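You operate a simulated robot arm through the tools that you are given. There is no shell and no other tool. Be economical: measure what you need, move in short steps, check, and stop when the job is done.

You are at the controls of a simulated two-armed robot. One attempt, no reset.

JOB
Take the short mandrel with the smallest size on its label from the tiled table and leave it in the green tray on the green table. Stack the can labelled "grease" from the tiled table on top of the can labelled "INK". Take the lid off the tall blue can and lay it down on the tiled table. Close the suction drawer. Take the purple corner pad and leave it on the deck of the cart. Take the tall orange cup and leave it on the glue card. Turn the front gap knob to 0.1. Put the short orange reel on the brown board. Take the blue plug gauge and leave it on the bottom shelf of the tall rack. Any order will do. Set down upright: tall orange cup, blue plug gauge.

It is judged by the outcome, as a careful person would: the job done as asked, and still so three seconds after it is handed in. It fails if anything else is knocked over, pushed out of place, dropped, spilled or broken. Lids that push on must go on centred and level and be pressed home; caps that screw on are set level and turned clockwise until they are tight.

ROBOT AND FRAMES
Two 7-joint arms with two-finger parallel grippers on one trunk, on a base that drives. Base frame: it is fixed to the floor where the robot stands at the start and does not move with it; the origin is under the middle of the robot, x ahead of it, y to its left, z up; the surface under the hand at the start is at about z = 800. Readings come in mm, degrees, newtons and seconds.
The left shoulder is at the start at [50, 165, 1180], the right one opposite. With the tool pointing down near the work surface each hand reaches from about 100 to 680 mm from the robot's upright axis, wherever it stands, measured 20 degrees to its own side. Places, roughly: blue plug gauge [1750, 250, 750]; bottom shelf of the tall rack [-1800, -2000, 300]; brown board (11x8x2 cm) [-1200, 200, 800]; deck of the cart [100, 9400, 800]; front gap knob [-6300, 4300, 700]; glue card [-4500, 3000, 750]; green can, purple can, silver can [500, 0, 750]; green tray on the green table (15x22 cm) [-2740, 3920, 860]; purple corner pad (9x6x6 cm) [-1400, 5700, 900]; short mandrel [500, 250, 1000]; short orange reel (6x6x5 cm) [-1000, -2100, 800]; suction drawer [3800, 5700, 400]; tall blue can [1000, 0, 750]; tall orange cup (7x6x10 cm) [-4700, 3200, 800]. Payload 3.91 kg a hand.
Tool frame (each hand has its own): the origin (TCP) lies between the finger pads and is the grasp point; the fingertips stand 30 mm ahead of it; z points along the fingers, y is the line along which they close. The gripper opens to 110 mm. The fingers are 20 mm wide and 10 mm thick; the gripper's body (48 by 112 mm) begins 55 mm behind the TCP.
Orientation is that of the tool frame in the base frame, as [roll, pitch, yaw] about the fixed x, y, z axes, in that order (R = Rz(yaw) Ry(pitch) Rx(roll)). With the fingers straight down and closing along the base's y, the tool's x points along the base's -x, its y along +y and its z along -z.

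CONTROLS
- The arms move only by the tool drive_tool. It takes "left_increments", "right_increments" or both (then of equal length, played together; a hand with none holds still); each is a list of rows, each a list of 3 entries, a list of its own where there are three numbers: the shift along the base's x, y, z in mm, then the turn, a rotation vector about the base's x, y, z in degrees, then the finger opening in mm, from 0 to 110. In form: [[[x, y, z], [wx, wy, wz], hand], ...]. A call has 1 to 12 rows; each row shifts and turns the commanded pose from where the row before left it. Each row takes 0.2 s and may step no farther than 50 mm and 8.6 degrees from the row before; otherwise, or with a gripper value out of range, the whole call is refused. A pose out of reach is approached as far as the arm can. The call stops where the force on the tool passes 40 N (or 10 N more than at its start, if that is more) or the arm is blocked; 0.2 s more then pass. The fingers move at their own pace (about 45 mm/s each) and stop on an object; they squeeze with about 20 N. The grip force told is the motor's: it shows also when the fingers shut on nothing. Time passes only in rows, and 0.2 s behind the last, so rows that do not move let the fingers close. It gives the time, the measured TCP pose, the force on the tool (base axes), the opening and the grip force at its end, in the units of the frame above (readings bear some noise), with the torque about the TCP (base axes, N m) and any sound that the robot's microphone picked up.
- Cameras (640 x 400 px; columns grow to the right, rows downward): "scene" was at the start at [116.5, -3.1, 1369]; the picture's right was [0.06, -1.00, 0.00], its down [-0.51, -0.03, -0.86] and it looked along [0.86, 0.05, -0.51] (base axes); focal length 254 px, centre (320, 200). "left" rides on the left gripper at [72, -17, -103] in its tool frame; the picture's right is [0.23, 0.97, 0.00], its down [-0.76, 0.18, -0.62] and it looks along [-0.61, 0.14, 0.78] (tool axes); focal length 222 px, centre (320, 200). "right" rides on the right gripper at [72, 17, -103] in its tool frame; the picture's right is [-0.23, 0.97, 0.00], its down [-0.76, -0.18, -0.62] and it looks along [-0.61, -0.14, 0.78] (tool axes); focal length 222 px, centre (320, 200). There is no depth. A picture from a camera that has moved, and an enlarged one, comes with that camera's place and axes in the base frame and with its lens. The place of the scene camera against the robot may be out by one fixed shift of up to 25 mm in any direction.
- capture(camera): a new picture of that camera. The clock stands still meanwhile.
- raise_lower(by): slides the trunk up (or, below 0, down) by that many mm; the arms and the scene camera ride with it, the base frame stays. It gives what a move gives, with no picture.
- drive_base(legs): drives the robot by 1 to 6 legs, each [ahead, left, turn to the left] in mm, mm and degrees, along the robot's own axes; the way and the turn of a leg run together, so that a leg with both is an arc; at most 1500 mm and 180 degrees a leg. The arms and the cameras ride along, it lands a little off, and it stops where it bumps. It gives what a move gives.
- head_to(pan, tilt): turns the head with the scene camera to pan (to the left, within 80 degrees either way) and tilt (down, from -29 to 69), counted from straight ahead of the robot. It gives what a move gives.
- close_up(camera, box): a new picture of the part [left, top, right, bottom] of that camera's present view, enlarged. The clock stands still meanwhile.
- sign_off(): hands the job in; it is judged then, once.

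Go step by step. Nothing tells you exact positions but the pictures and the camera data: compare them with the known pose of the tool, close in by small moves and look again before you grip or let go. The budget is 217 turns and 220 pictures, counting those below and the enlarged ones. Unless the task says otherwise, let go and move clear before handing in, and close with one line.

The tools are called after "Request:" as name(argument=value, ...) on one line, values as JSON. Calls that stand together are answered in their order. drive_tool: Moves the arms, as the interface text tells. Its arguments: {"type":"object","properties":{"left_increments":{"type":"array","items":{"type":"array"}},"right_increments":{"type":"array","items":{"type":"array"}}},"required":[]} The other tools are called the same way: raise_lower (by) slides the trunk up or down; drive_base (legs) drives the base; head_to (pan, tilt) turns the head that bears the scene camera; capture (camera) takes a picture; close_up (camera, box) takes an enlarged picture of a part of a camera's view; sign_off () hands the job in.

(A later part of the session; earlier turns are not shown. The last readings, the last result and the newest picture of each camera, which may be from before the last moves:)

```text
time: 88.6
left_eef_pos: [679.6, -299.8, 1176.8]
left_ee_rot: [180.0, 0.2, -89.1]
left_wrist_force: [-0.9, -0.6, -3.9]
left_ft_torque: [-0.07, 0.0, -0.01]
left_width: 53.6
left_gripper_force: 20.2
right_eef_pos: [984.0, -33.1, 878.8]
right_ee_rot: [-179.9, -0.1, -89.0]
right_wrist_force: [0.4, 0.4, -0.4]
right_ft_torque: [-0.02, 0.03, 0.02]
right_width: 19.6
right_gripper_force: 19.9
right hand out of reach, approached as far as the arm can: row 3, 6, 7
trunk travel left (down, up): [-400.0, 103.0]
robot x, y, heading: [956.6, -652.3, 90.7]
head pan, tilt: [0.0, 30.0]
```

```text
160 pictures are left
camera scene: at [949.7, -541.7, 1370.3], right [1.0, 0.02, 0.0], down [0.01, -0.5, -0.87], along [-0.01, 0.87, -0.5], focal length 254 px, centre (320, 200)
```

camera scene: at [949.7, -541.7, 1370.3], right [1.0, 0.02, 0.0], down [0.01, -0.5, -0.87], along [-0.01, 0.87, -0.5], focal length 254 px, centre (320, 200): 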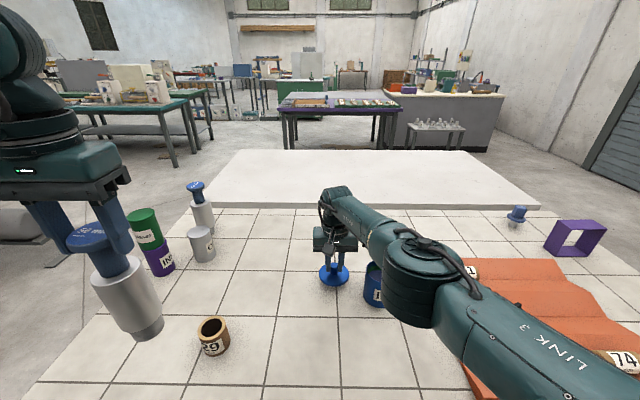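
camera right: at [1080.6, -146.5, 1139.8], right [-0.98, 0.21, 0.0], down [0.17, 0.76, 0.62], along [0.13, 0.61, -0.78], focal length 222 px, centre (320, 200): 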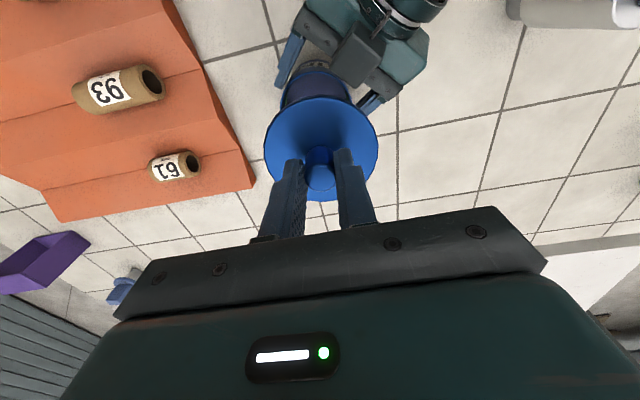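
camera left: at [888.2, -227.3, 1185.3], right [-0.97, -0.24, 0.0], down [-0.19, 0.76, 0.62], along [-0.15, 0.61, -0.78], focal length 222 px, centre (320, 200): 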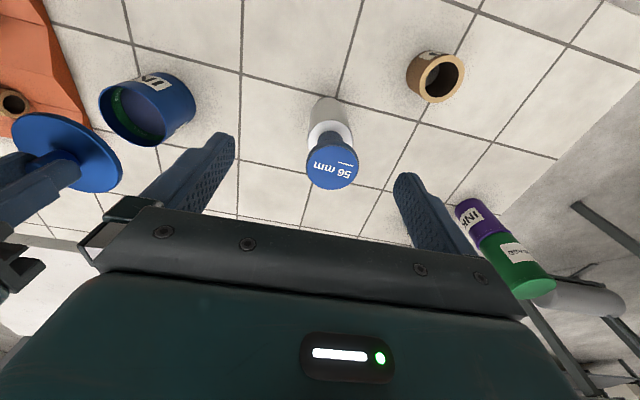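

The reach was marginal; I bring the lid a bit nearer to me and lower there.

Request:
drive_tool(right_increments=[[[-10, -35, 10], [0, 0, 0], 5], [[-10, -35, 0], [0, 0, 0], 5], [[-5, -20, 0], [0, 0, 0], 5], [[0, 0, -20], [0, 0, 0], 5], [[0, 0, 0], [0, 0, 0], 5]])

Request:
capture(camera="right")

Request:
close_up(camera="scene", box=[270, 200, 470, 350])

```text
time: 89.8
left_eef_pos: [679.4, -299.1, 1176.6]
left_ee_rot: [180.0, 0.0, -89.1]
left_wrist_force: [-0.3, -0.7, -3.9]
left_ft_torque: [0.02, -0.03, -0.02]
left_width: 53.6
left_gripper_force: 20.2
right_eef_pos: [986.4, -36.2, 860.0]
right_ee_rot: [-180.0, -0.1, -89.3]
right_wrist_force: [-0.8, 0.2, -0.1]
right_ft_torque: [0.01, 0.0, 0.01]
right_width: 20.0
right_gripper_force: 19.9
right hand out of reach, approached as far as the arm can: row 1, 2, 3, 4
trunk travel left (down, up): [-400.0, 103.0]
robot x, y, heading: [957.8, -652.1, 90.8]
head pan, tilt: [0.0, 30.0]
```

```text
159 pictures are left
camera right: at [971.8, -108.6, 963.4], right [-0.98, 0.21, 0.0], down [0.17, 0.76, 0.62], along [0.13, 0.61, -0.78], focal length 222 px, centre (320, 200)
```

right: 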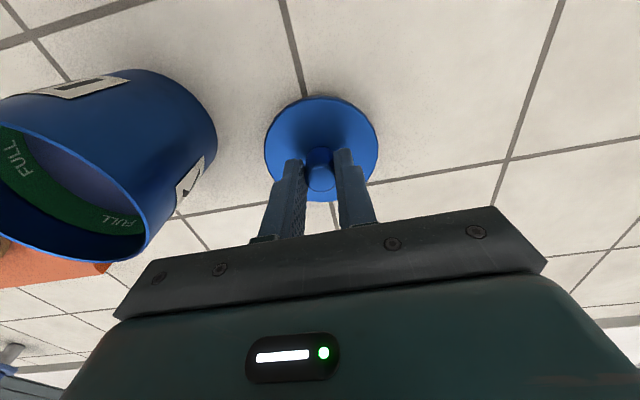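

```text
2.67 times, centred on (370, 275) of scene
camera zoom: at [950.4, -541.3, 1370.2], right [1.0, 0.02, 0.0], down [0.01, -0.5, -0.87], along [-0.01, 0.87, -0.5], focal length 676 px, centre (187, 0)
```

zoom: 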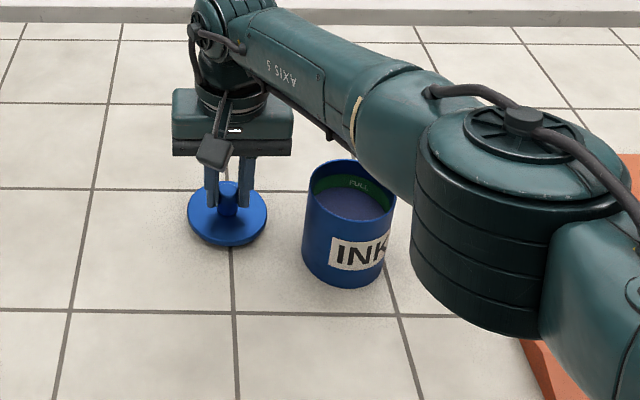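

The lid is in a clear spot already, so I lower it straight down here.

Request:
drive_tool(right_increments=[[[0, 0, -5], [0, 0, 0], 5], [[0, 0, -3], [0, 0, 0], 5], [[0, 0, 0], [0, 0, 0], 5]])

Request:
close_up(camera="scene", box=[270, 200, 470, 350])

```text
time: 90.6
left_eef_pos: [681.0, -299.2, 1177.0]
left_ee_rot: [180.0, 0.2, -89.1]
left_wrist_force: [0.5, 0.5, -4.0]
left_ft_torque: [0.01, 0.06, 0.03]
left_width: 53.5
left_gripper_force: 20.2
right_eef_pos: [987.4, -36.4, 853.2]
right_ee_rot: [180.0, 0.0, -89.1]
right_wrist_force: [0.0, 0.8, -0.1]
right_ft_torque: [-0.01, 0.0, 0.02]
right_width: 19.9
right_gripper_force: 20.0
trunk travel left (down, up): [-400.0, 103.0]
robot x, y, heading: [952.8, -651.9, 91.0]
head pan, tilt: [0.0, 30.0]
```

```text
2.67 times, centred on (370, 275) of scene
camera zoom: at [950.7, -541.2, 1370.2], right [1.0, 0.02, 0.0], down [0.01, -0.5, -0.87], along [-0.01, 0.87, -0.5], focal length 676 px, centre (187, 0)
```

zoom: 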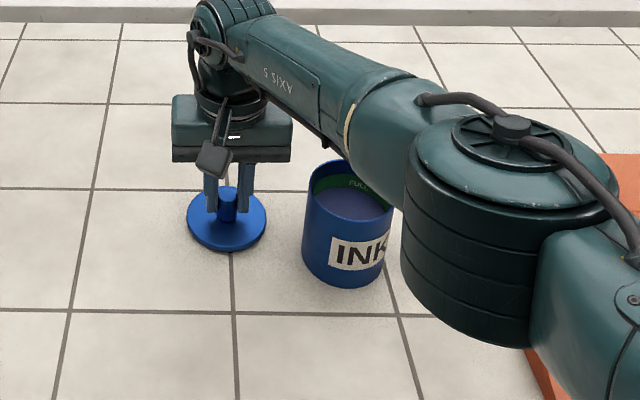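

Request:
drive_tool(right_increments=[[[0, 0, -3], [0, 0, 0], 5], [[0, 0, -3], [0, 0, 0], 5], [[0, 0, 0], [0, 0, 0], 5]])

Request:
drive_tool(right_increments=[[[0, 0, -3], [0, 0, 0], 5], [[0, 0, 0], [0, 0, 0], 5]])

```text
time: 91.4
left_eef_pos: [680.0, -299.5, 1177.7]
left_ee_rot: [180.0, 0.2, -89.2]
left_wrist_force: [-0.1, -1.0, -3.0]
left_ft_torque: [-0.03, 0.0, 0.01]
left_width: 53.6
left_gripper_force: 20.2
right_eef_pos: [988.7, -38.4, 849.0]
right_ee_rot: [-180.0, 0.2, -89.1]
right_wrist_force: [-1.7, 4.4, 15.3]
right_ft_torque: [0.17, 0.02, 0.01]
right_width: 20.1
right_gripper_force: 19.9
trunk travel left (down, up): [-400.0, 103.0]
robot x, y, heading: [953.4, -655.7, 90.9]
head pan, tilt: [0.0, 30.0]
```

```text
time: 92.0
left_eef_pos: [679.4, -299.2, 1176.0]
left_ee_rot: [180.0, 0.1, -89.0]
left_wrist_force: [-0.2, 0.4, -3.6]
left_ft_torque: [-0.02, -0.02, 0.03]
left_width: 53.5
left_gripper_force: 20.2
right_eef_pos: [987.7, -38.6, 844.6]
right_ee_rot: [-180.0, 0.0, -89.1]
right_wrist_force: [-3.1, 4.5, 13.8]
right_ft_torque: [0.19, 0.09, -0.01]
right_width: 19.9
right_gripper_force: 20.0
trunk travel left (down, up): [-400.0, 103.0]
robot x, y, heading: [953.9, -651.6, 91.2]
head pan, tilt: [0.0, 30.0]
```

Contact with the table. I release and rise.

Request:
drive_tool(right_increments=[[[0, 0, 2], [0, 0, 0], 30], [[0, 0, 0], [0, 0, 0], 50], [[0, 0, 0], [0, 0, 0], 50], [[0, 0, 30], [0, 0, 0], 50], [[0, 0, 40], [0, 0, 0], 50], [[0, 0, 45], [0, 0, 0], 50], [[0, 0, 45], [0, 0, 0], 50], [[0, 0, 45], [0, 0, 0], 50]])

Request:
drive_tool(right_increments=[[[35, -35, 0], [0, 0, 0], 80], [[35, -35, 0], [0, 0, 0], 110], [[35, -35, 0], [0, 0, 0], 110], [[35, -35, 0], [0, 0, 0], 110], [[35, -35, 0], [0, 0, 0], 110], [[35, -35, 0], [0, 0, 0], 110], [[0, 0, 40], [0, 0, 0], 110], [[0, 0, 40], [0, 0, 0], 110]])

Request:
capture(camera="scene")

```text
time: 93.8
left_eef_pos: [680.7, -299.2, 1176.7]
left_ee_rot: [180.0, 0.1, -89.1]
left_wrist_force: [0.8, -0.2, -2.6]
left_ft_torque: [-0.01, -0.01, -0.01]
left_width: 53.6
left_gripper_force: 19.5
right_eef_pos: [986.4, -36.7, 1055.1]
right_ee_rot: [-180.0, 0.0, -89.0]
right_wrist_force: [0.7, -0.4, 0.0]
right_ft_torque: [0.01, -0.01, 0.0]
right_width: 50.1
right_gripper_force: 0.0
trunk travel left (down, up): [-400.0, 103.0]
robot x, y, heading: [958.2, -655.3, 90.7]
head pan, tilt: [0.0, 30.0]
```

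```text
time: 95.6
left_eef_pos: [680.4, -299.5, 1176.1]
left_ee_rot: [180.0, 0.1, -89.1]
left_wrist_force: [-0.1, 0.4, -3.2]
left_ft_torque: [-0.03, 0.0, -0.01]
left_width: 53.5
left_gripper_force: 20.3
right_eef_pos: [1199.3, -248.9, 1132.7]
right_ee_rot: [-179.8, 0.1, -89.2]
right_wrist_force: [0.5, -0.4, -0.1]
right_ft_torque: [0.03, 0.01, -0.01]
right_width: 110.4
right_gripper_force: 0.1
trunk travel left (down, up): [-400.0, 103.0]
robot x, y, heading: [955.2, -653.8, 91.0]
head pan, tilt: [0.0, 30.0]
```

```text
156 pictures are left
camera scene: at [950.6, -541.9, 1370.3], right [1.0, 0.02, 0.0], down [0.01, -0.5, -0.87], along [-0.01, 0.87, -0.5], focal length 254 px, centre (320, 200)
```

scene: 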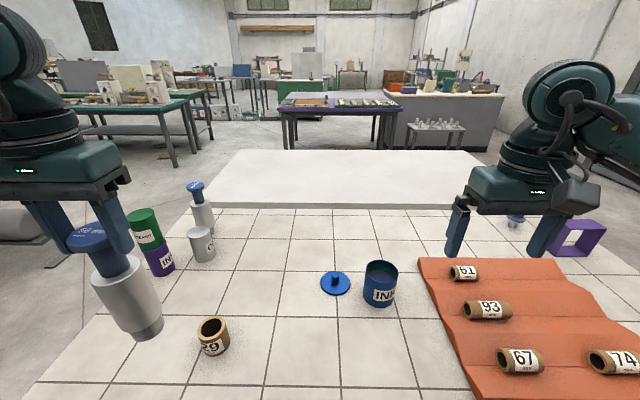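

The lid lies flat on the table. Now I drive round to the far end for the plug gauge.

Request:
drive_base(legs=[[-160, 0, 0], [0, -1450, 0], [0, 0, 89], [0, -850, 0]])

Request:
capture(camera="scene")

```text
time: 120.3
left_eef_pos: [1972.5, -226.7, 1176.3]
left_ee_rot: [-180.0, 0.1, 4.3]
left_wrist_force: [-0.1, -0.3, -3.8]
left_ft_torque: [-0.01, -0.04, 0.04]
left_width: 53.5
left_gripper_force: 20.0
right_eef_pos: [1892.9, 288.4, 1132.4]
right_ee_rot: [-179.9, -0.1, 4.1]
right_wrist_force: [-0.4, 0.1, -0.3]
right_ft_torque: [0.0, -0.01, 0.0]
right_width: 110.1
right_gripper_force: 0.1
trunk travel left (down, up): [-400.0, 103.0]
robot x, y, heading: [2310.9, 67.7, -175.6]
head pan, tilt: [0.0, 30.0]
```

```text
155 pictures are left
camera scene: at [2188.4, 51.6, 1370.2], right [-0.07, 1.0, 0.0], down [0.5, 0.04, -0.87], along [-0.86, -0.06, -0.5], focal length 254 px, centre (320, 200)
```

scene: 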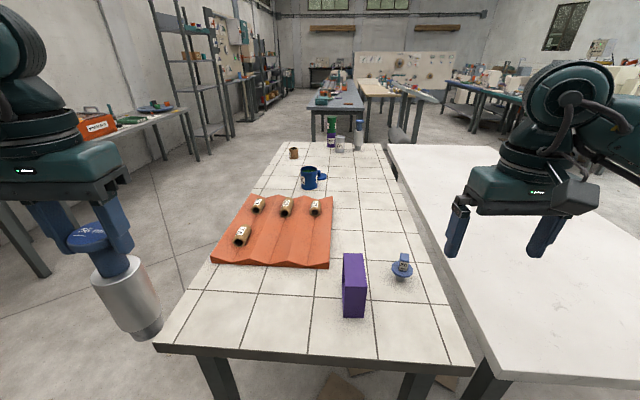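

The gauge is at about (1660,250). I move 110 mm closer and bring the right hand over it.

Request:
drive_base(legs=[[105, 0, -4.4]])

Request:
drive_tool(right_increments=[[[-30, -10, -30], [0, 0, 0], 110], [[-20, -10, -40], [0, 0, 0], 110]])

Request:
capture(camera="right")

```text
time: 121.5
left_eef_pos: [1843.0, -201.6, 1176.7]
left_ee_rot: [180.0, 0.0, -0.3]
left_wrist_force: [-1.1, -0.7, -3.8]
left_ft_torque: [-0.01, -0.04, 0.02]
left_width: 53.6
left_gripper_force: 19.8
right_eef_pos: [1801.9, 315.6, 1130.6]
right_ee_rot: [179.9, 0.0, -0.3]
right_wrist_force: [-1.0, 0.2, -1.0]
right_ft_torque: [0.01, -0.01, 0.0]
right_width: 109.9
right_gripper_force: 0.1
trunk travel left (down, up): [-400.0, 103.0]
robot x, y, heading: [2206.9, 64.4, 180.0]
head pan, tilt: [0.0, 30.0]
```

```text
time: 122.1
left_eef_pos: [1844.3, -202.1, 1176.1]
left_ee_rot: [-179.9, 0.0, -0.3]
left_wrist_force: [-0.5, 0.0, -4.2]
left_ft_torque: [-0.03, -0.01, 0.0]
left_width: 53.7
left_gripper_force: 19.9
right_eef_pos: [1753.0, 297.9, 1061.9]
right_ee_rot: [180.0, 0.0, -0.2]
right_wrist_force: [-0.2, -0.2, 0.9]
right_ft_torque: [0.01, -0.03, -0.01]
right_width: 110.1
right_gripper_force: 0.0
trunk travel left (down, up): [-400.0, 103.0]
robot x, y, heading: [2204.1, 66.8, 180.0]
head pan, tilt: [0.0, 30.0]
```

```text
154 pictures are left
camera right: at [1824.7, 281.2, 1164.8], right [-0.23, -0.97, 0.0], down [-0.76, 0.18, 0.62], along [-0.61, 0.14, -0.78], focal length 222 px, centre (320, 200)
```

right: 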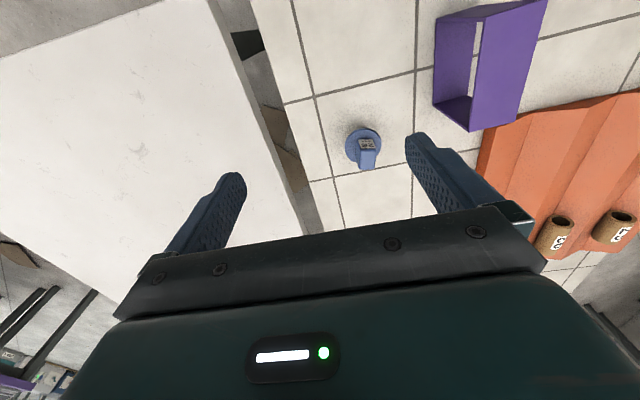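

Request:
drive_tool(right_increments=[[[-30, -16, -20], [0, 0, 0], 80], [[-30, -16, -30], [0, 0, 0], 80], [[-20, -16, -40], [0, 0, 0], 80]])

Request:
capture(camera="right")

Request:
close_up(camera="scene", box=[300, 220, 480, 360])

```text
time: 122.9
left_eef_pos: [1843.7, -204.2, 1176.5]
left_ee_rot: [180.0, 0.0, -0.3]
left_wrist_force: [-0.2, -0.4, -4.1]
left_ft_torque: [0.03, -0.04, 0.01]
left_width: 53.7
left_gripper_force: 20.4
right_eef_pos: [1670.9, 248.5, 970.4]
right_ee_rot: [-180.0, 0.0, -0.1]
right_wrist_force: [0.2, 0.2, -0.5]
right_ft_torque: [0.03, 0.0, 0.01]
right_width: 79.9
right_gripper_force: 0.1
trunk travel left (down, up): [-400.0, 103.0]
robot x, y, heading: [2202.4, 63.2, 179.5]
head pan, tilt: [0.0, 30.0]
```

```text
153 pictures are left
camera right: at [1743.2, 230.9, 1074.2], right [-0.23, -0.97, 0.0], down [-0.76, 0.18, 0.62], along [-0.61, 0.14, -0.78], focal length 222 px, centre (320, 200)
```

right: 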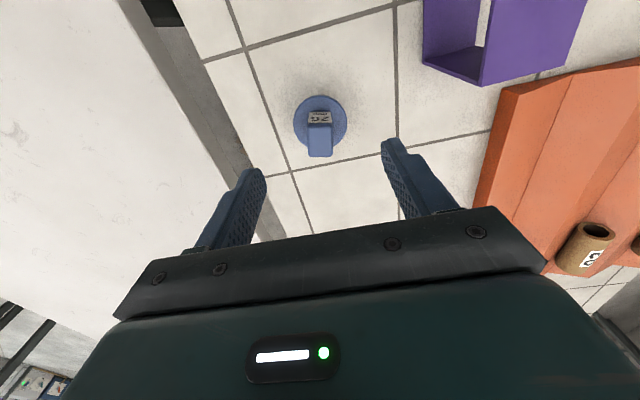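

```text
2.86 times, centred on (390, 290) of scene
camera zoom: at [2080.3, 56.9, 1370.2], right [0.0, 1.0, 0.0], down [0.5, 0.0, -0.87], along [-0.87, 0.0, -0.5], focal length 724 px, centre (120, -57)
```

zoom: 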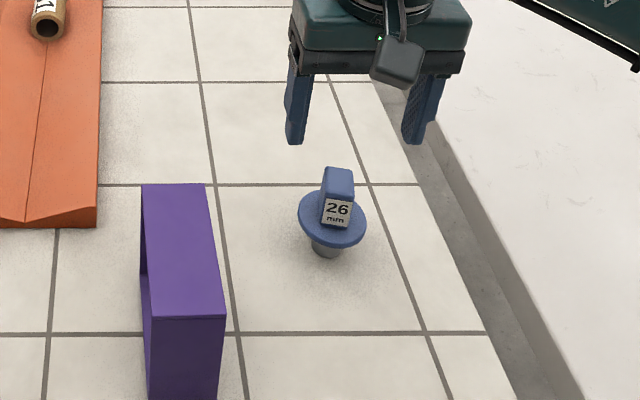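

The 26 mm blue gauge has a block handle at (1664,248), z 845–902. I descend, grip and lift.

Request:
drive_tool(right_increments=[[[-7, 0, -30], [0, 0, 0], 80], [[0, 0, -40], [0, 0, 0], 80], [[0, 0, -16], [0, 0, 0], 80], [[0, 0, 0], [0, 0, 0], 40], [[0, 0, 0], [0, 0, 0], 10], [[0, 0, 0], [0, 0, 0], 10], [[0, 0, 0], [0, 0, 0], 10]])

Request:
capture(camera="right")

```text
time: 124.5
left_eef_pos: [1843.9, -203.5, 1176.6]
left_ee_rot: [180.0, 0.2, -0.3]
left_wrist_force: [0.0, -0.6, -3.0]
left_ft_torque: [0.02, -0.06, -0.01]
left_width: 53.6
left_gripper_force: 20.1
right_eef_pos: [1665.1, 248.3, 885.1]
right_ee_rot: [180.0, 0.0, -0.3]
right_wrist_force: [-0.3, -0.5, -0.5]
right_ft_torque: [-0.02, 0.0, 0.0]
right_width: 23.9
right_gripper_force: 19.4
trunk travel left (down, up): [-400.0, 103.0]
robot x, y, heading: [2204.2, 66.8, 179.8]
head pan, tilt: [0.0, 30.0]
```

```text
151 pictures are left
camera right: at [1737.4, 231.0, 988.0], right [-0.23, -0.97, 0.0], down [-0.76, 0.18, 0.62], along [-0.61, 0.14, -0.78], focal length 222 px, centre (320, 200)
```

right: 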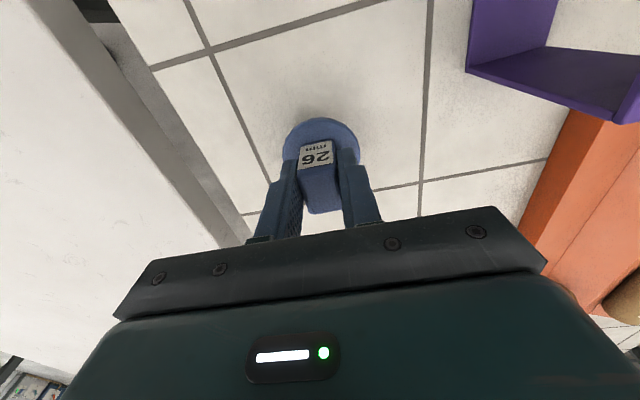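

Gripped. I lift the gauge, tuck it in, and drive to the tall rack.

Request:
drive_tool(right_increments=[[[0, 0, 15], [0, 0, 0], 10], [[0, 0, 40], [0, 0, 0], 10], [[0, 0, 45], [0, 0, 0], 10], [[0, 0, 45], [0, 0, 0], 10], [[0, 0, 45], [0, 0, 0], 10], [[40, 10, 20], [0, 0, 0], 10], [[45, 10, 0], [0, 0, 0], 10], [[45, 0, 0], [0, 0, 0], 10]])

Request:
drive_base(legs=[[-200, 0, 0], [0, 1120, 0], [1400, 0, 0], [1400, 0, 0], [1300, 0, 0], [0, 0, 90]])

Request:
capture(camera="scene")

```text
time: 126.3
left_eef_pos: [1843.8, -203.1, 1177.2]
left_ee_rot: [180.0, 0.1, -0.2]
left_wrist_force: [-0.2, 0.2, -3.4]
left_ft_torque: [-0.04, -0.03, -0.02]
left_width: 53.6
left_gripper_force: 19.9
right_eef_pos: [1797.4, 268.3, 1095.2]
right_ee_rot: [-179.9, 0.1, -0.3]
right_wrist_force: [0.4, -0.1, -0.7]
right_ft_torque: [-0.01, -0.03, -0.01]
right_width: 23.3
right_gripper_force: 19.9
trunk travel left (down, up): [-400.0, 103.0]
robot x, y, heading: [2202.2, 64.0, 179.6]
head pan, tilt: [0.0, 30.0]
```

```text
time: 160.8
left_eef_pos: [-1447.1, -1334.8, 1177.0]
left_ee_rot: [-180.0, 0.1, 88.3]
left_wrist_force: [-0.2, 0.7, -2.9]
left_ft_torque: [0.01, -0.01, 0.02]
left_width: 53.5
left_gripper_force: 19.8
right_eef_pos: [-1918.8, -1371.4, 1093.6]
right_ee_rot: [180.0, 0.0, 88.4]
right_wrist_force: [-1.4, 0.1, -1.1]
right_ft_torque: [0.02, 0.02, -0.01]
right_width: 23.5
right_gripper_force: 19.9
trunk travel left (down, up): [-400.0, 103.0]
robot x, y, heading: [-1706.3, -967.0, -91.3]
head pan, tilt: [0.0, 30.0]
```

```text
150 pictures are left
camera scene: at [-1712.7, -1098.6, 1370.2], right [-1.0, 0.03, 0.0], down [0.01, 0.5, -0.87], along [-0.02, -0.87, -0.5], focal length 254 px, centre (320, 200)
```

scene: 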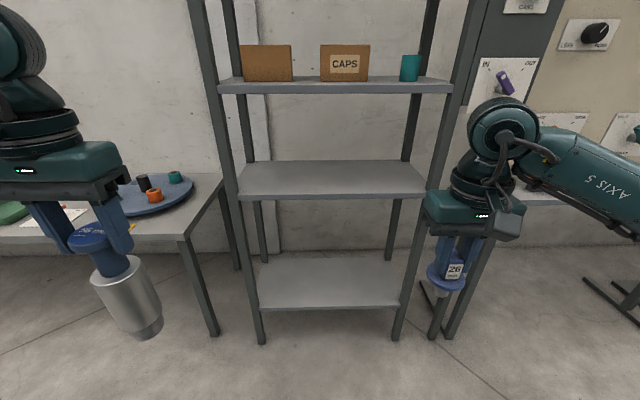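

The tall rack is right ahead; its empty bottom shelf has a front edge at about y=-1902, z≈300. I tuck the left hand back, drive closer and lower the trunk.

Request:
drive_tool(left_increments=[[[0, 45, 10], [0, 0, 0], 10], [[0, 45, 10], [0, 0, 0], 10], [[0, 40, 10], [0, 0, 0], 10]])

Request:
drive_base(legs=[[410, 0, 1.3]])

Request:
raise_lower(by=-395)

Request:
capture(camera="scene")

Request:
capture(camera="right")

```text
time: 161.6
left_eef_pos: [-1448.1, -1202.6, 1205.8]
left_ee_rot: [179.9, 0.2, 88.5]
left_wrist_force: [0.1, -0.7, -3.6]
left_ft_torque: [0.03, 0.02, 0.0]
left_width: 53.5
left_gripper_force: 20.2
right_eef_pos: [-1920.2, -1371.4, 1093.8]
right_ee_rot: [-179.9, 0.1, 88.4]
right_wrist_force: [0.2, 0.5, -0.5]
right_ft_torque: [-0.04, 0.01, 0.03]
right_width: 23.8
right_gripper_force: 20.4
trunk travel left (down, up): [-400.0, 103.0]
robot x, y, heading: [-1706.4, -972.6, -91.5]
head pan, tilt: [0.0, 30.0]
```

```text
time: 164.2
left_eef_pos: [-1452.7, -1620.5, 1205.4]
left_ee_rot: [-179.9, 0.0, 89.3]
left_wrist_force: [0.0, -0.3, -3.3]
left_ft_torque: [0.01, -0.03, 0.02]
left_width: 53.4
left_gripper_force: 20.3
right_eef_pos: [-1921.1, -1795.5, 1093.5]
right_ee_rot: [180.0, 0.0, 89.3]
right_wrist_force: [-0.6, -0.4, -1.3]
right_ft_torque: [0.03, -0.02, 0.01]
right_width: 23.7
right_gripper_force: 20.4
trunk travel left (down, up): [-400.0, 103.0]
robot x, y, heading: [-1715.5, -1391.0, -90.8]
head pan, tilt: [0.0, 30.0]
```

```text
time: 168.0
left_eef_pos: [-1451.6, -1619.6, 810.6]
left_ee_rot: [179.9, 0.1, 89.3]
left_wrist_force: [-0.3, -1.0, -4.0]
left_ft_torque: [0.03, -0.02, -0.01]
left_width: 53.3
left_gripper_force: 20.1
right_eef_pos: [-1920.3, -1794.4, 699.5]
right_ee_rot: [-180.0, -0.1, 89.3]
right_wrist_force: [0.4, -0.3, -1.5]
right_ft_torque: [-0.01, 0.02, 0.04]
right_width: 23.8
right_gripper_force: 20.0
trunk travel left (down, up): [-5.0, 498.0]
robot x, y, heading: [-1714.5, -1390.7, -90.7]
head pan, tilt: [0.0, 30.0]
```

```text
149 pictures are left
camera scene: at [-1719.0, -1517.1, 975.3], right [-1.0, 0.01, 0.0], down [0.01, 0.5, -0.87], along [-0.01, -0.87, -0.5], focal length 254 px, centre (320, 200)
```

scene: 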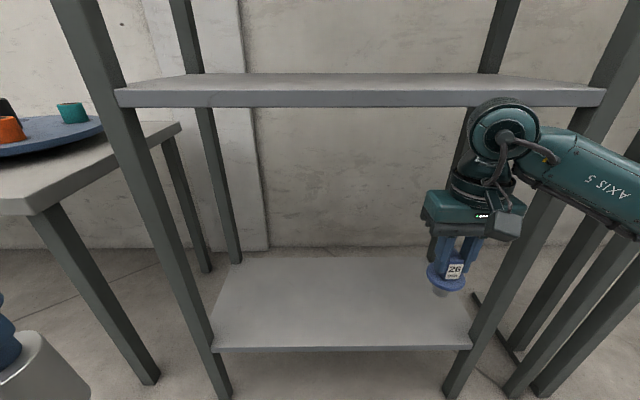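

```text
148 pictures are left
camera right: at [-1903.6, -1721.5, 802.7], right [0.97, -0.24, 0.0], down [-0.19, -0.76, 0.62], along [-0.15, -0.61, -0.78], focal length 222 px, centre (320, 200)
```

right: 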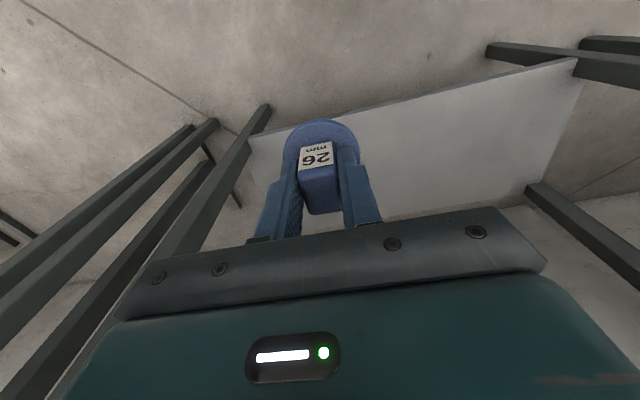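

I bring the gauge lower in front of the rack, then in over the bottom shelf.

Request:
drive_tool(right_increments=[[[45, 0, 0], [0, 0, 0], 10], [[45, 0, 0], [0, 0, 0], 10], [[0, 0, -45], [0, 0, 0], 10], [[0, 0, -45], [0, 0, 0], 10], [[0, 0, -45], [0, 0, 0], 10], [[0, 0, -45], [0, 0, 0], 10], [[0, 0, -40], [0, 0, 0], 10]])

Request:
capture(camera="scene")

```text
time: 169.6
left_eef_pos: [-1452.0, -1619.5, 810.4]
left_ee_rot: [-179.9, 0.1, 89.4]
left_wrist_force: [0.6, 0.7, -3.1]
left_ft_torque: [-0.02, 0.01, 0.0]
left_width: 53.5
left_gripper_force: 20.3
right_eef_pos: [-1830.1, -1799.4, 474.8]
right_ee_rot: [180.0, 0.1, 89.3]
right_wrist_force: [0.7, -0.3, -0.9]
right_ft_torque: [-0.02, -0.01, -0.01]
right_width: 23.4
right_gripper_force: 20.0
trunk travel left (down, up): [-5.0, 498.0]
robot x, y, heading: [-1715.1, -1389.7, -90.7]
head pan, tilt: [0.0, 30.0]
```

```text
147 pictures are left
camera scene: at [-1719.0, -1517.1, 975.3], right [-1.0, 0.01, 0.0], down [0.01, 0.5, -0.87], along [-0.01, -0.87, -0.5], focal length 254 px, centre (320, 200)
```

scene: 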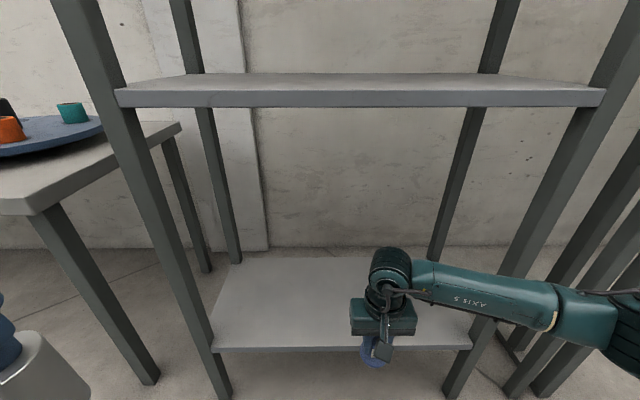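

Request:
drive_tool(right_increments=[[[0, -48, 0], [0, 0, 0], 10], [[0, -48, 0], [0, 0, 0], 10], [[0, -48, 0], [0, 0, 0], 10], [[0, -46, 0], [0, 0, 0], 10], [[0, 0, -40], [0, 0, 0], 10], [[0, 0, -25], [0, 0, 0], 10]])

Request:
capture(camera="scene")

Request:
capture(camera="right")

```text
time: 171.0
left_eef_pos: [-1453.0, -1620.2, 810.1]
left_ee_rot: [-180.0, 0.1, 89.3]
left_wrist_force: [-0.1, -0.8, -3.8]
left_ft_torque: [0.04, -0.02, 0.01]
left_width: 53.5
left_gripper_force: 19.8
right_eef_pos: [-1832.5, -1987.3, 412.5]
right_ee_rot: [-180.0, 0.0, 89.4]
right_wrist_force: [0.1, 0.2, -0.5]
right_ft_torque: [0.02, 0.01, -0.01]
right_width: 23.7
right_gripper_force: 19.8
trunk travel left (down, up): [-5.0, 498.0]
robot x, y, heading: [-1712.6, -1387.5, -90.6]
head pan, tilt: [0.0, 30.0]
```

```text
146 pictures are left
camera scene: at [-1719.0, -1517.1, 975.2], right [-1.0, 0.01, 0.0], down [0.01, 0.5, -0.87], along [-0.01, -0.87, -0.5], focal length 254 px, centre (320, 200)
```

scene: 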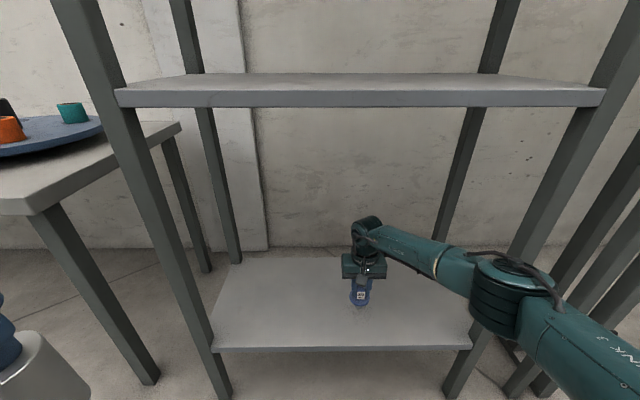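

```text
145 pictures are left
camera right: at [-1815.6, -1913.7, 516.5], right [0.97, -0.24, 0.0], down [-0.19, -0.76, 0.62], along [-0.15, -0.61, -0.78], focal length 222 px, centre (320, 200)
```

right: 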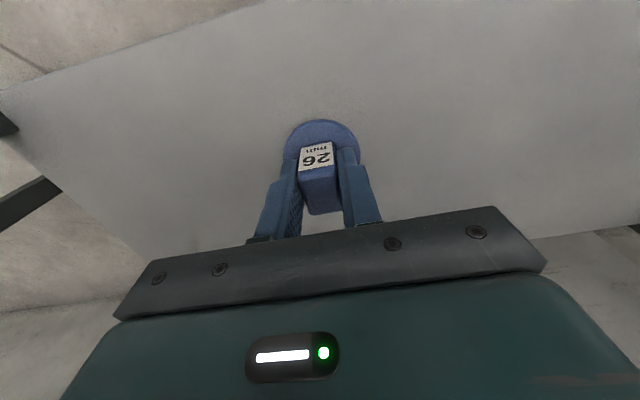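

Over the shelf. I lower in small steps until contact.

Request:
drive_tool(right_increments=[[[0, 0, -10], [0, 0, 0], 10], [[0, 0, -8], [0, 0, 0], 10], [[0, 0, -4], [0, 0, 0], 10], [[0, 0, -3], [0, 0, 0], 10], [[0, 0, 0], [0, 0, 0], 10]])

Request:
close_up(camera="scene", box=[320, 240, 400, 320])

```text
time: 172.2
left_eef_pos: [-1451.8, -1620.2, 810.9]
left_ee_rot: [180.0, 0.1, 89.3]
left_wrist_force: [-0.2, -0.2, -3.0]
left_ft_torque: [0.02, 0.0, -0.02]
left_width: 53.3
left_gripper_force: 19.9
right_eef_pos: [-1830.3, -1985.4, 389.8]
right_ee_rot: [180.0, -0.1, 89.3]
right_wrist_force: [-0.1, -0.6, -0.9]
right_ft_torque: [0.02, -0.01, -0.02]
right_width: 23.3
right_gripper_force: 20.0
trunk travel left (down, up): [-5.0, 498.0]
robot x, y, heading: [-1717.6, -1387.4, -90.5]
head pan, tilt: [0.0, 30.0]
```

```text
5.00 times, centred on (360, 280) of scene
camera zoom: at [-1719.0, -1517.2, 975.2], right [-1.0, 0.01, 0.0], down [0.01, 0.5, -0.87], along [-0.01, -0.87, -0.5], focal length 1268 px, centre (120, -200)
```

zoom: 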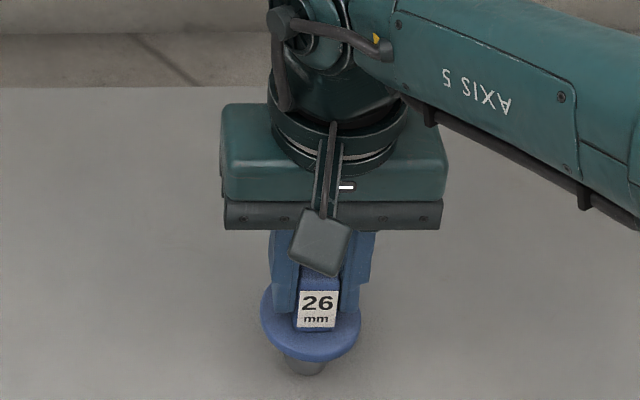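

Request:
drive_tool(right_increments=[[[0, 0, -3], [0, 0, 0], 10], [[0, 0, -3], [0, 0, 0], 10], [[0, 0, -2], [0, 0, 0], 10], [[0, 0, 0], [0, 0, 0], 10]])

```text
time: 173.2
left_eef_pos: [-1452.5, -1618.1, 810.8]
left_ee_rot: [179.9, 0.2, 89.4]
left_wrist_force: [0.4, -0.7, -3.7]
left_ft_torque: [0.03, 0.02, -0.02]
left_width: 53.4
left_gripper_force: 20.2
right_eef_pos: [-1831.5, -1986.3, 383.2]
right_ee_rot: [180.0, 0.3, 89.2]
right_wrist_force: [-1.0, 2.0, 16.0]
right_ft_torque: [0.05, 0.04, -0.03]
right_width: 24.0
right_gripper_force: 19.8
trunk travel left (down, up): [-5.0, 498.0]
robot x, y, heading: [-1717.9, -1387.8, -90.6]
head pan, tilt: [0.0, 30.0]
```

Contact. I release, rise clear, and back out of the rack.

Request:
drive_tool(right_increments=[[[0, 0, 1], [0, 0, 0], 40], [[0, 0, 0], [0, 0, 0], 60], [[0, 0, 0], [0, 0, 0], 60], [[0, 0, 30], [0, 0, 0], 60], [[0, 0, 40], [0, 0, 0], 60], [[0, 0, 30], [0, 0, 0], 60], [[0, 45, 0], [0, 0, 0], 60], [[0, 45, 0], [0, 0, 0], 60], [[0, 45, 0], [0, 0, 0], 60], [[0, 45, 0], [0, 0, 0], 60], [[0, 20, 0], [0, 0, 0], 60]])

Request:
close_up(camera="scene", box=[200, 200, 480, 360])

```text
time: 175.6
left_eef_pos: [-1452.2, -1620.4, 811.3]
left_ee_rot: [180.0, 0.1, 89.3]
left_wrist_force: [-0.3, 0.2, -4.0]
left_ft_torque: [0.02, 0.0, 0.0]
left_width: 53.3
left_gripper_force: 19.8
right_eef_pos: [-1831.5, -1785.7, 482.8]
right_ee_rot: [-179.9, 0.0, 89.3]
right_wrist_force: [0.4, 0.1, -1.3]
right_ft_torque: [-0.01, -0.01, 0.03]
right_width: 59.8
right_gripper_force: 0.2
trunk travel left (down, up): [-5.0, 498.0]
robot x, y, heading: [-1717.9, -1389.3, -90.8]
head pan, tilt: [0.0, 30.0]
```

```text
2.29 times, centred on (340, 280) of scene
camera zoom: at [-1719.0, -1517.1, 975.2], right [-1.0, 0.01, 0.0], down [0.01, 0.5, -0.87], along [-0.01, -0.87, -0.5], focal length 580 px, centre (274, 17)
```

zoom: 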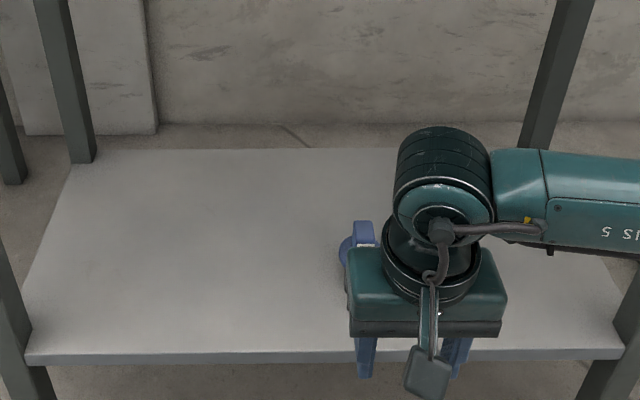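

The gauge stands on the shelf. I back off, raise the trunk, and shift over to the bench with the orange reel.

Request:
drive_base(legs=[[-300, 0, 0]])

Request:
raise_lower(by=395)

Request:
drive_tool(right_increments=[[[-10, 0, 50], [0, 0, 0], 80], [[-10, 0, 50], [0, 0, 0], 110], [[-10, 0, 50], [0, 0, 0], 110], [[-10, 0, 50], [0, 0, 0], 110]])

Request:
drive_base(legs=[[0, 650, 0]])

Request:
capture(camera="scene")

```text
time: 177.6
left_eef_pos: [-1449.0, -1326.3, 810.3]
left_ee_rot: [-179.9, 0.2, 89.2]
left_wrist_force: [0.4, -0.2, -3.1]
left_ft_torque: [0.02, -0.02, -0.01]
left_width: 53.5
left_gripper_force: 20.0
right_eef_pos: [-1828.0, -1491.2, 484.4]
right_ee_rot: [180.0, -0.1, 89.3]
right_wrist_force: [0.1, -0.2, 0.1]
right_ft_torque: [0.0, 0.03, -0.02]
right_width: 60.1
right_gripper_force: 0.2
trunk travel left (down, up): [-5.0, 498.0]
robot x, y, heading: [-1710.6, -1095.2, -90.7]
head pan, tilt: [0.0, 30.0]
```

```text
time: 181.4
left_eef_pos: [-1449.2, -1326.0, 1204.3]
left_ee_rot: [-180.0, 0.1, 89.3]
left_wrist_force: [-0.2, 0.9, -3.8]
left_ft_torque: [0.01, -0.01, 0.0]
left_width: 53.4
left_gripper_force: 20.3
right_eef_pos: [-1829.1, -1491.7, 878.2]
right_ee_rot: [180.0, 0.1, 89.2]
right_wrist_force: [-1.5, 0.7, -0.5]
right_ft_torque: [0.01, 0.02, 0.0]
right_width: 60.0
right_gripper_force: 0.0
trunk travel left (down, up): [-400.0, 103.0]
robot x, y, heading: [-1712.5, -1095.9, -90.3]
head pan, tilt: [0.0, 30.0]
```

```text
refused: row 1 steps farther than a row can; nothing moved
```

```text
time: 187.3
left_eef_pos: [-814.8, -1319.5, 1205.1]
left_ee_rot: [179.9, 0.1, 90.7]
left_wrist_force: [0.0, -0.3, -3.6]
left_ft_torque: [0.03, 0.02, 0.0]
left_width: 53.6
left_gripper_force: 20.3
right_eef_pos: [-1190.5, -1495.3, 877.0]
right_ee_rot: [180.0, 0.0, 90.7]
right_wrist_force: [-0.7, -0.4, 0.7]
right_ft_torque: [0.02, -0.02, -0.03]
right_width: 59.8
right_gripper_force: 0.0
trunk travel left (down, up): [-400.0, 103.0]
robot x, y, heading: [-1078.4, -1095.0, -88.9]
head pan, tilt: [0.0, 30.0]
```

```text
142 pictures are left
camera scene: at [-1084.6, -1223.2, 1370.2], right [-1.0, -0.01, 0.0], down [-0.01, 0.5, -0.87], along [0.01, -0.87, -0.5], focal length 254 px, centre (320, 200)
```

scene: 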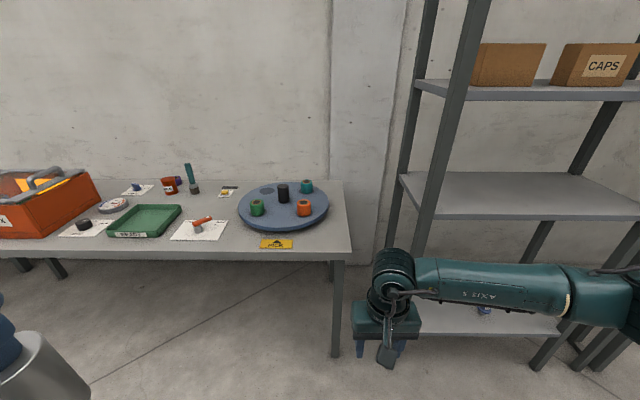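

I see a turntable with reels on it. I zoom in and check whether it turns.

Request:
close_up(camera="scene", box=[220, 160, 360, 260])

Request:
drive_tool(right_increments=[[[-5, 0, 45], [0, 0, 0], 110], [[-5, 0, 45], [0, 0, 0], 110], [[-5, 0, 45], [0, 0, 0], 110], [[-5, 0, 45], [0, 0, 0], 110]])

Request:
close_up(camera="scene", box=[220, 160, 360, 260])

```text
4.00 times, centred on (290, 210) of scene
camera zoom: at [-1084.6, -1223.2, 1370.2], right [-1.0, -0.01, 0.0], down [-0.01, 0.5, -0.87], along [0.01, -0.87, -0.5], focal length 1014 px, centre (440, 160)
```

zoom: 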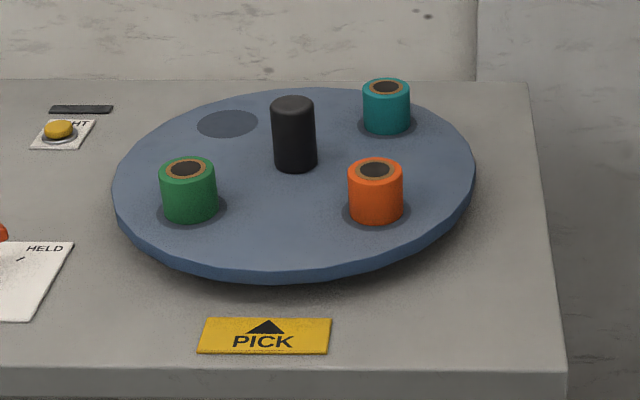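

```text
time: 188.3
left_eef_pos: [-815.5, -1317.5, 1205.5]
left_ee_rot: [-180.0, 0.1, 90.7]
left_wrist_force: [0.3, -0.1, -4.2]
left_ft_torque: [0.07, 0.0, 0.01]
left_width: 53.3
left_gripper_force: 19.7
right_eef_pos: [-1212.2, -1494.6, 1058.1]
right_ee_rot: [-179.9, 0.1, 90.6]
right_wrist_force: [-0.9, 0.1, -0.5]
right_ft_torque: [0.01, 0.02, 0.01]
right_width: 109.7
right_gripper_force: 0.1
trunk travel left (down, up): [-400.0, 103.0]
robot x, y, heading: [-1080.7, -1096.0, -89.5]
head pan, tilt: [0.0, 30.0]
```

```text
4.00 times, centred on (290, 210) of scene
camera zoom: at [-1084.7, -1223.0, 1370.2], right [-1.0, -0.01, 0.0], down [-0.01, 0.5, -0.87], along [0.01, -0.87, -0.5], focal length 1014 px, centre (440, 160)
```

zoom: 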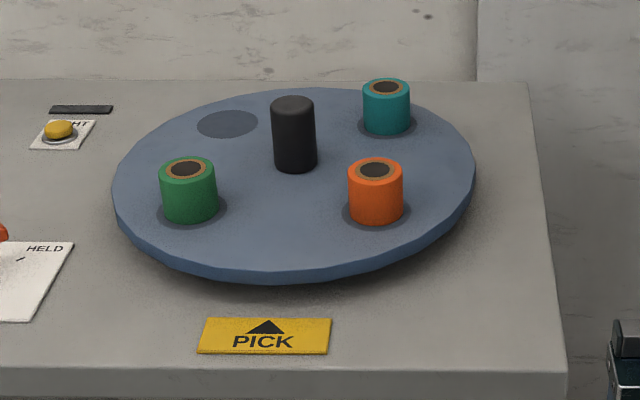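

It is still. The orange reel is at about (-1012,-2048). I drive in and bring the right hand above it.

Request:
drive_base(legs=[[400, 110, -0.5]])

Request:
drive_tool(right_increments=[[[20, -25, 0], [0, 0, 0], 110], [[20, -25, 0], [0, 0, 0], 110], [[20, -25, 0], [0, 0, 0], 110]])

Request:
capture(camera="right")

```text
time: 190.8
left_eef_pos: [-706.2, -1699.1, 1204.9]
left_ee_rot: [180.0, 0.1, 90.1]
left_wrist_force: [1.0, 0.0, -3.9]
left_ft_torque: [0.03, -0.02, 0.01]
left_width: 53.3
left_gripper_force: 19.9
right_eef_pos: [-1103.6, -1870.4, 1058.0]
right_ee_rot: [-180.0, -0.1, 90.1]
right_wrist_force: [0.7, 0.0, 0.9]
right_ft_torque: [0.03, 0.0, -0.04]
right_width: 109.9
right_gripper_force: 0.0
trunk travel left (down, up): [-400.0, 103.0]
robot x, y, heading: [-970.0, -1474.4, -90.1]
head pan, tilt: [0.0, 30.0]
```

```text
time: 191.6
left_eef_pos: [-706.0, -1699.3, 1205.4]
left_ee_rot: [-179.9, 0.1, 90.1]
left_wrist_force: [0.6, -0.4, -3.6]
left_ft_torque: [0.01, 0.03, 0.01]
left_width: 53.3
left_gripper_force: 19.5
right_eef_pos: [-1046.2, -1943.8, 1057.0]
right_ee_rot: [-179.9, 0.0, 90.1]
right_wrist_force: [0.0, 1.0, 0.3]
right_ft_torque: [0.0, 0.03, -0.01]
right_width: 110.1
right_gripper_force: 0.1
trunk travel left (down, up): [-400.0, 103.0]
robot x, y, heading: [-969.7, -1470.2, -89.8]
head pan, tilt: [0.0, 30.0]
```

```text
139 pictures are left
camera right: at [-1030.4, -1871.6, 1160.4], right [0.97, -0.23, 0.0], down [-0.18, -0.76, 0.62], along [-0.14, -0.61, -0.78], focal length 222 px, centre (320, 200)
```

right: 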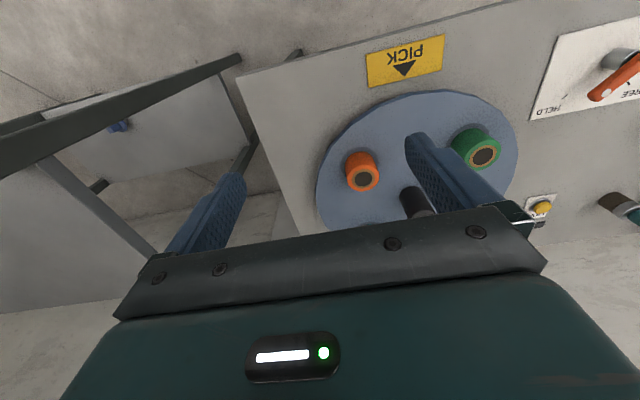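

Request:
drive_tool(right_increments=[[[20, -35, -25], [0, 0, 0], 110], [[20, -35, -25], [0, 0, 0], 110], [[0, -35, -35], [0, 0, 0], 110]])

Request:
capture(camera="right")

```text
time: 192.4
left_eef_pos: [-706.2, -1699.6, 1204.6]
left_ee_rot: [-180.0, -0.1, 90.0]
left_wrist_force: [-0.7, 0.0, -4.3]
left_ft_torque: [0.03, -0.01, 0.01]
left_width: 53.3
left_gripper_force: 19.5
right_eef_pos: [-1005.3, -2050.6, 969.5]
right_ee_rot: [-179.8, 0.1, 90.2]
right_wrist_force: [0.3, -0.2, -0.2]
right_ft_torque: [0.01, 0.01, 0.01]
right_width: 109.9
right_gripper_force: 0.1
trunk travel left (down, up): [-400.0, 103.0]
robot x, y, heading: [-969.6, -1473.9, -90.0]
head pan, tilt: [0.0, 30.0]
```

```text
138 pictures are left
camera right: at [-989.1, -1977.3, 1072.7], right [0.97, -0.22, 0.0], down [-0.17, -0.76, 0.62], along [-0.14, -0.61, -0.78], focal length 222 px, centre (320, 200)
```

right: 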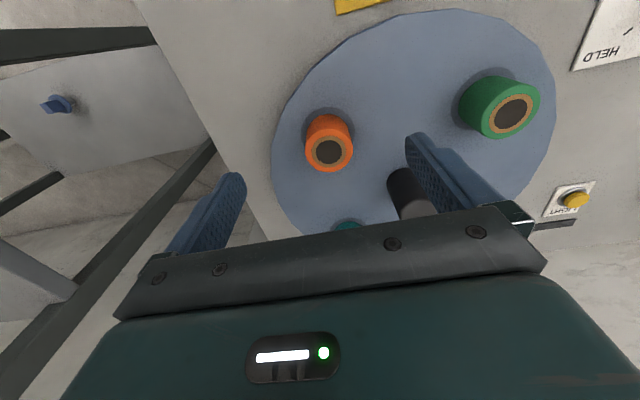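

The reel is at (-1004,-2080), z 815–865, and clear of the post. I descend, grip and lift.

Request:
drive_tool(right_increments=[[[1, -29, 0], [0, 0, 0], 110], [[0, 0, -40], [0, 0, 0], 110], [[0, 0, -40], [0, 0, 0], 110], [[0, 0, -37], [0, 0, 0], 110]])

Request:
capture(camera="right")

Request:
capture(camera="scene")

```text
time: 193.4
left_eef_pos: [-706.5, -1698.3, 1205.8]
left_ee_rot: [-180.0, 0.1, 90.1]
left_wrist_force: [-0.8, 0.5, -3.6]
left_ft_torque: [0.03, 0.02, 0.03]
left_width: 53.6
left_gripper_force: 20.0
right_eef_pos: [-1006.7, -2078.4, 853.8]
right_ee_rot: [-179.7, 0.0, 90.2]
right_wrist_force: [-0.7, -0.9, -0.1]
right_ft_torque: [-0.01, 0.03, -0.01]
right_width: 110.1
right_gripper_force: 0.2
trunk travel left (down, up): [-400.0, 103.0]
robot x, y, heading: [-970.6, -1476.6, -90.0]
head pan, tilt: [0.0, 30.0]
```

```text
137 pictures are left
camera right: at [-989.1, -2005.8, 958.6], right [0.97, -0.22, 0.0], down [-0.18, -0.76, 0.62], along [-0.14, -0.61, -0.78], focal length 222 px, centre (320, 200)
```

right: 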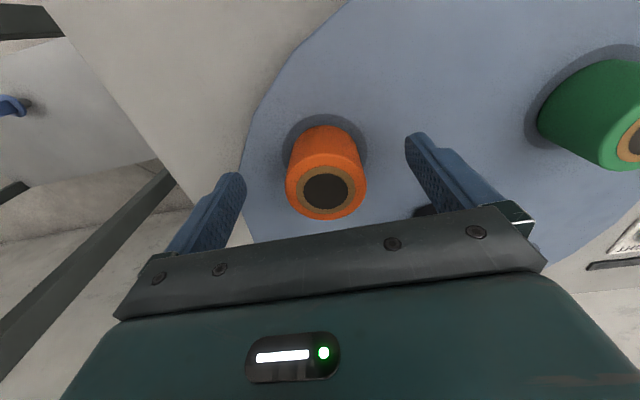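

```text
136 pictures are left
camera scene: at [-974.3, -1600.4, 1370.2], right [-1.0, 0.0, 0.0], down [0.0, 0.5, -0.87], along [0.0, -0.87, -0.5], focal length 254 px, centre (320, 200)
```

scene: 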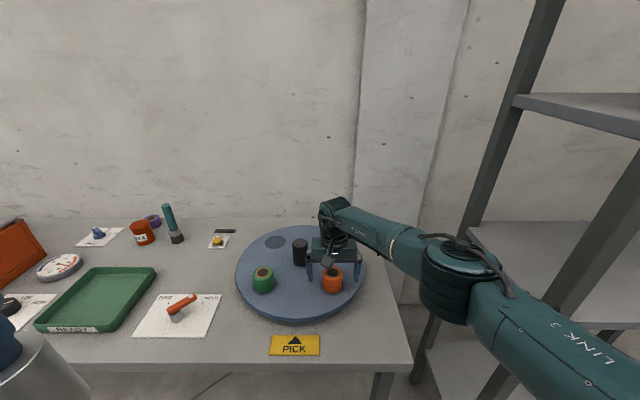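

Request:
drive_tool(right_increments=[[[4, 0, 0], [0, 0, 0], 80], [[0, 0, 0], [0, 0, 0], 50], [[0, 0, 0], [0, 0, 0], 20], [[0, 0, 0], [0, 0, 0], 20], [[0, 0, 0], [0, 0, 0], 20], [[0, 0, 15], [0, 0, 0], 20], [[0, 0, 40], [0, 0, 0], 20], [[0, 0, 45], [0, 0, 0], 20], [[0, 0, 45], [0, 0, 0], 20], [[0, 40, 20], [0, 0, 0], 20]])

Request:
capture(camera="right")

Request:
capture(camera="scene")

```text
time: 195.6
left_eef_pos: [-707.3, -1698.1, 1205.3]
left_ee_rot: [-180.0, 0.1, 90.1]
left_wrist_force: [0.1, 0.6, -2.6]
left_ft_torque: [0.02, 0.03, 0.01]
left_width: 53.4
left_gripper_force: 20.1
right_eef_pos: [-1001.1, -2038.8, 1020.6]
right_ee_rot: [180.0, 0.1, 90.0]
right_wrist_force: [-1.0, 0.3, -1.1]
right_ft_torque: [-0.02, -0.02, 0.0]
right_width: 51.7
right_gripper_force: 20.0
trunk travel left (down, up): [-400.0, 103.0]
robot x, y, heading: [-977.1, -1471.6, -89.9]
head pan, tilt: [0.0, 30.0]
```

```text
135 pictures are left
camera right: at [-984.4, -1966.9, 1124.3], right [0.97, -0.23, 0.0], down [-0.18, -0.76, 0.62], along [-0.14, -0.61, -0.78], focal length 222 px, centre (320, 200)
```

right: 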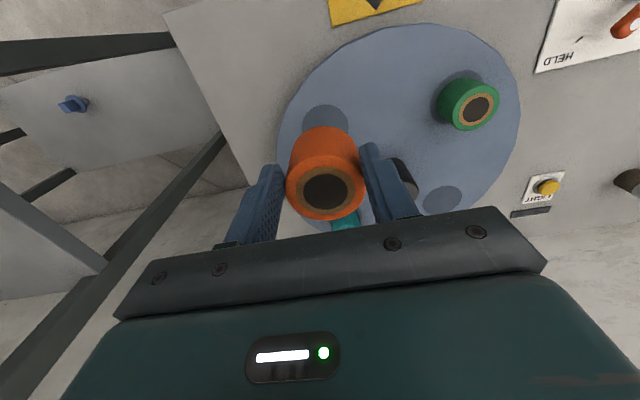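

```text
134 pictures are left
camera scene: at [-975.2, -1599.6, 1370.3], right [-1.0, 0.0, 0.0], down [0.0, 0.5, -0.87], along [0.0, -0.87, -0.5], focal length 254 px, centre (320, 200)
```

scene: 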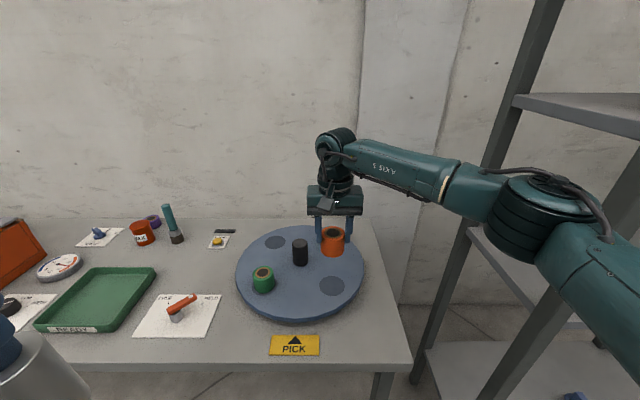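

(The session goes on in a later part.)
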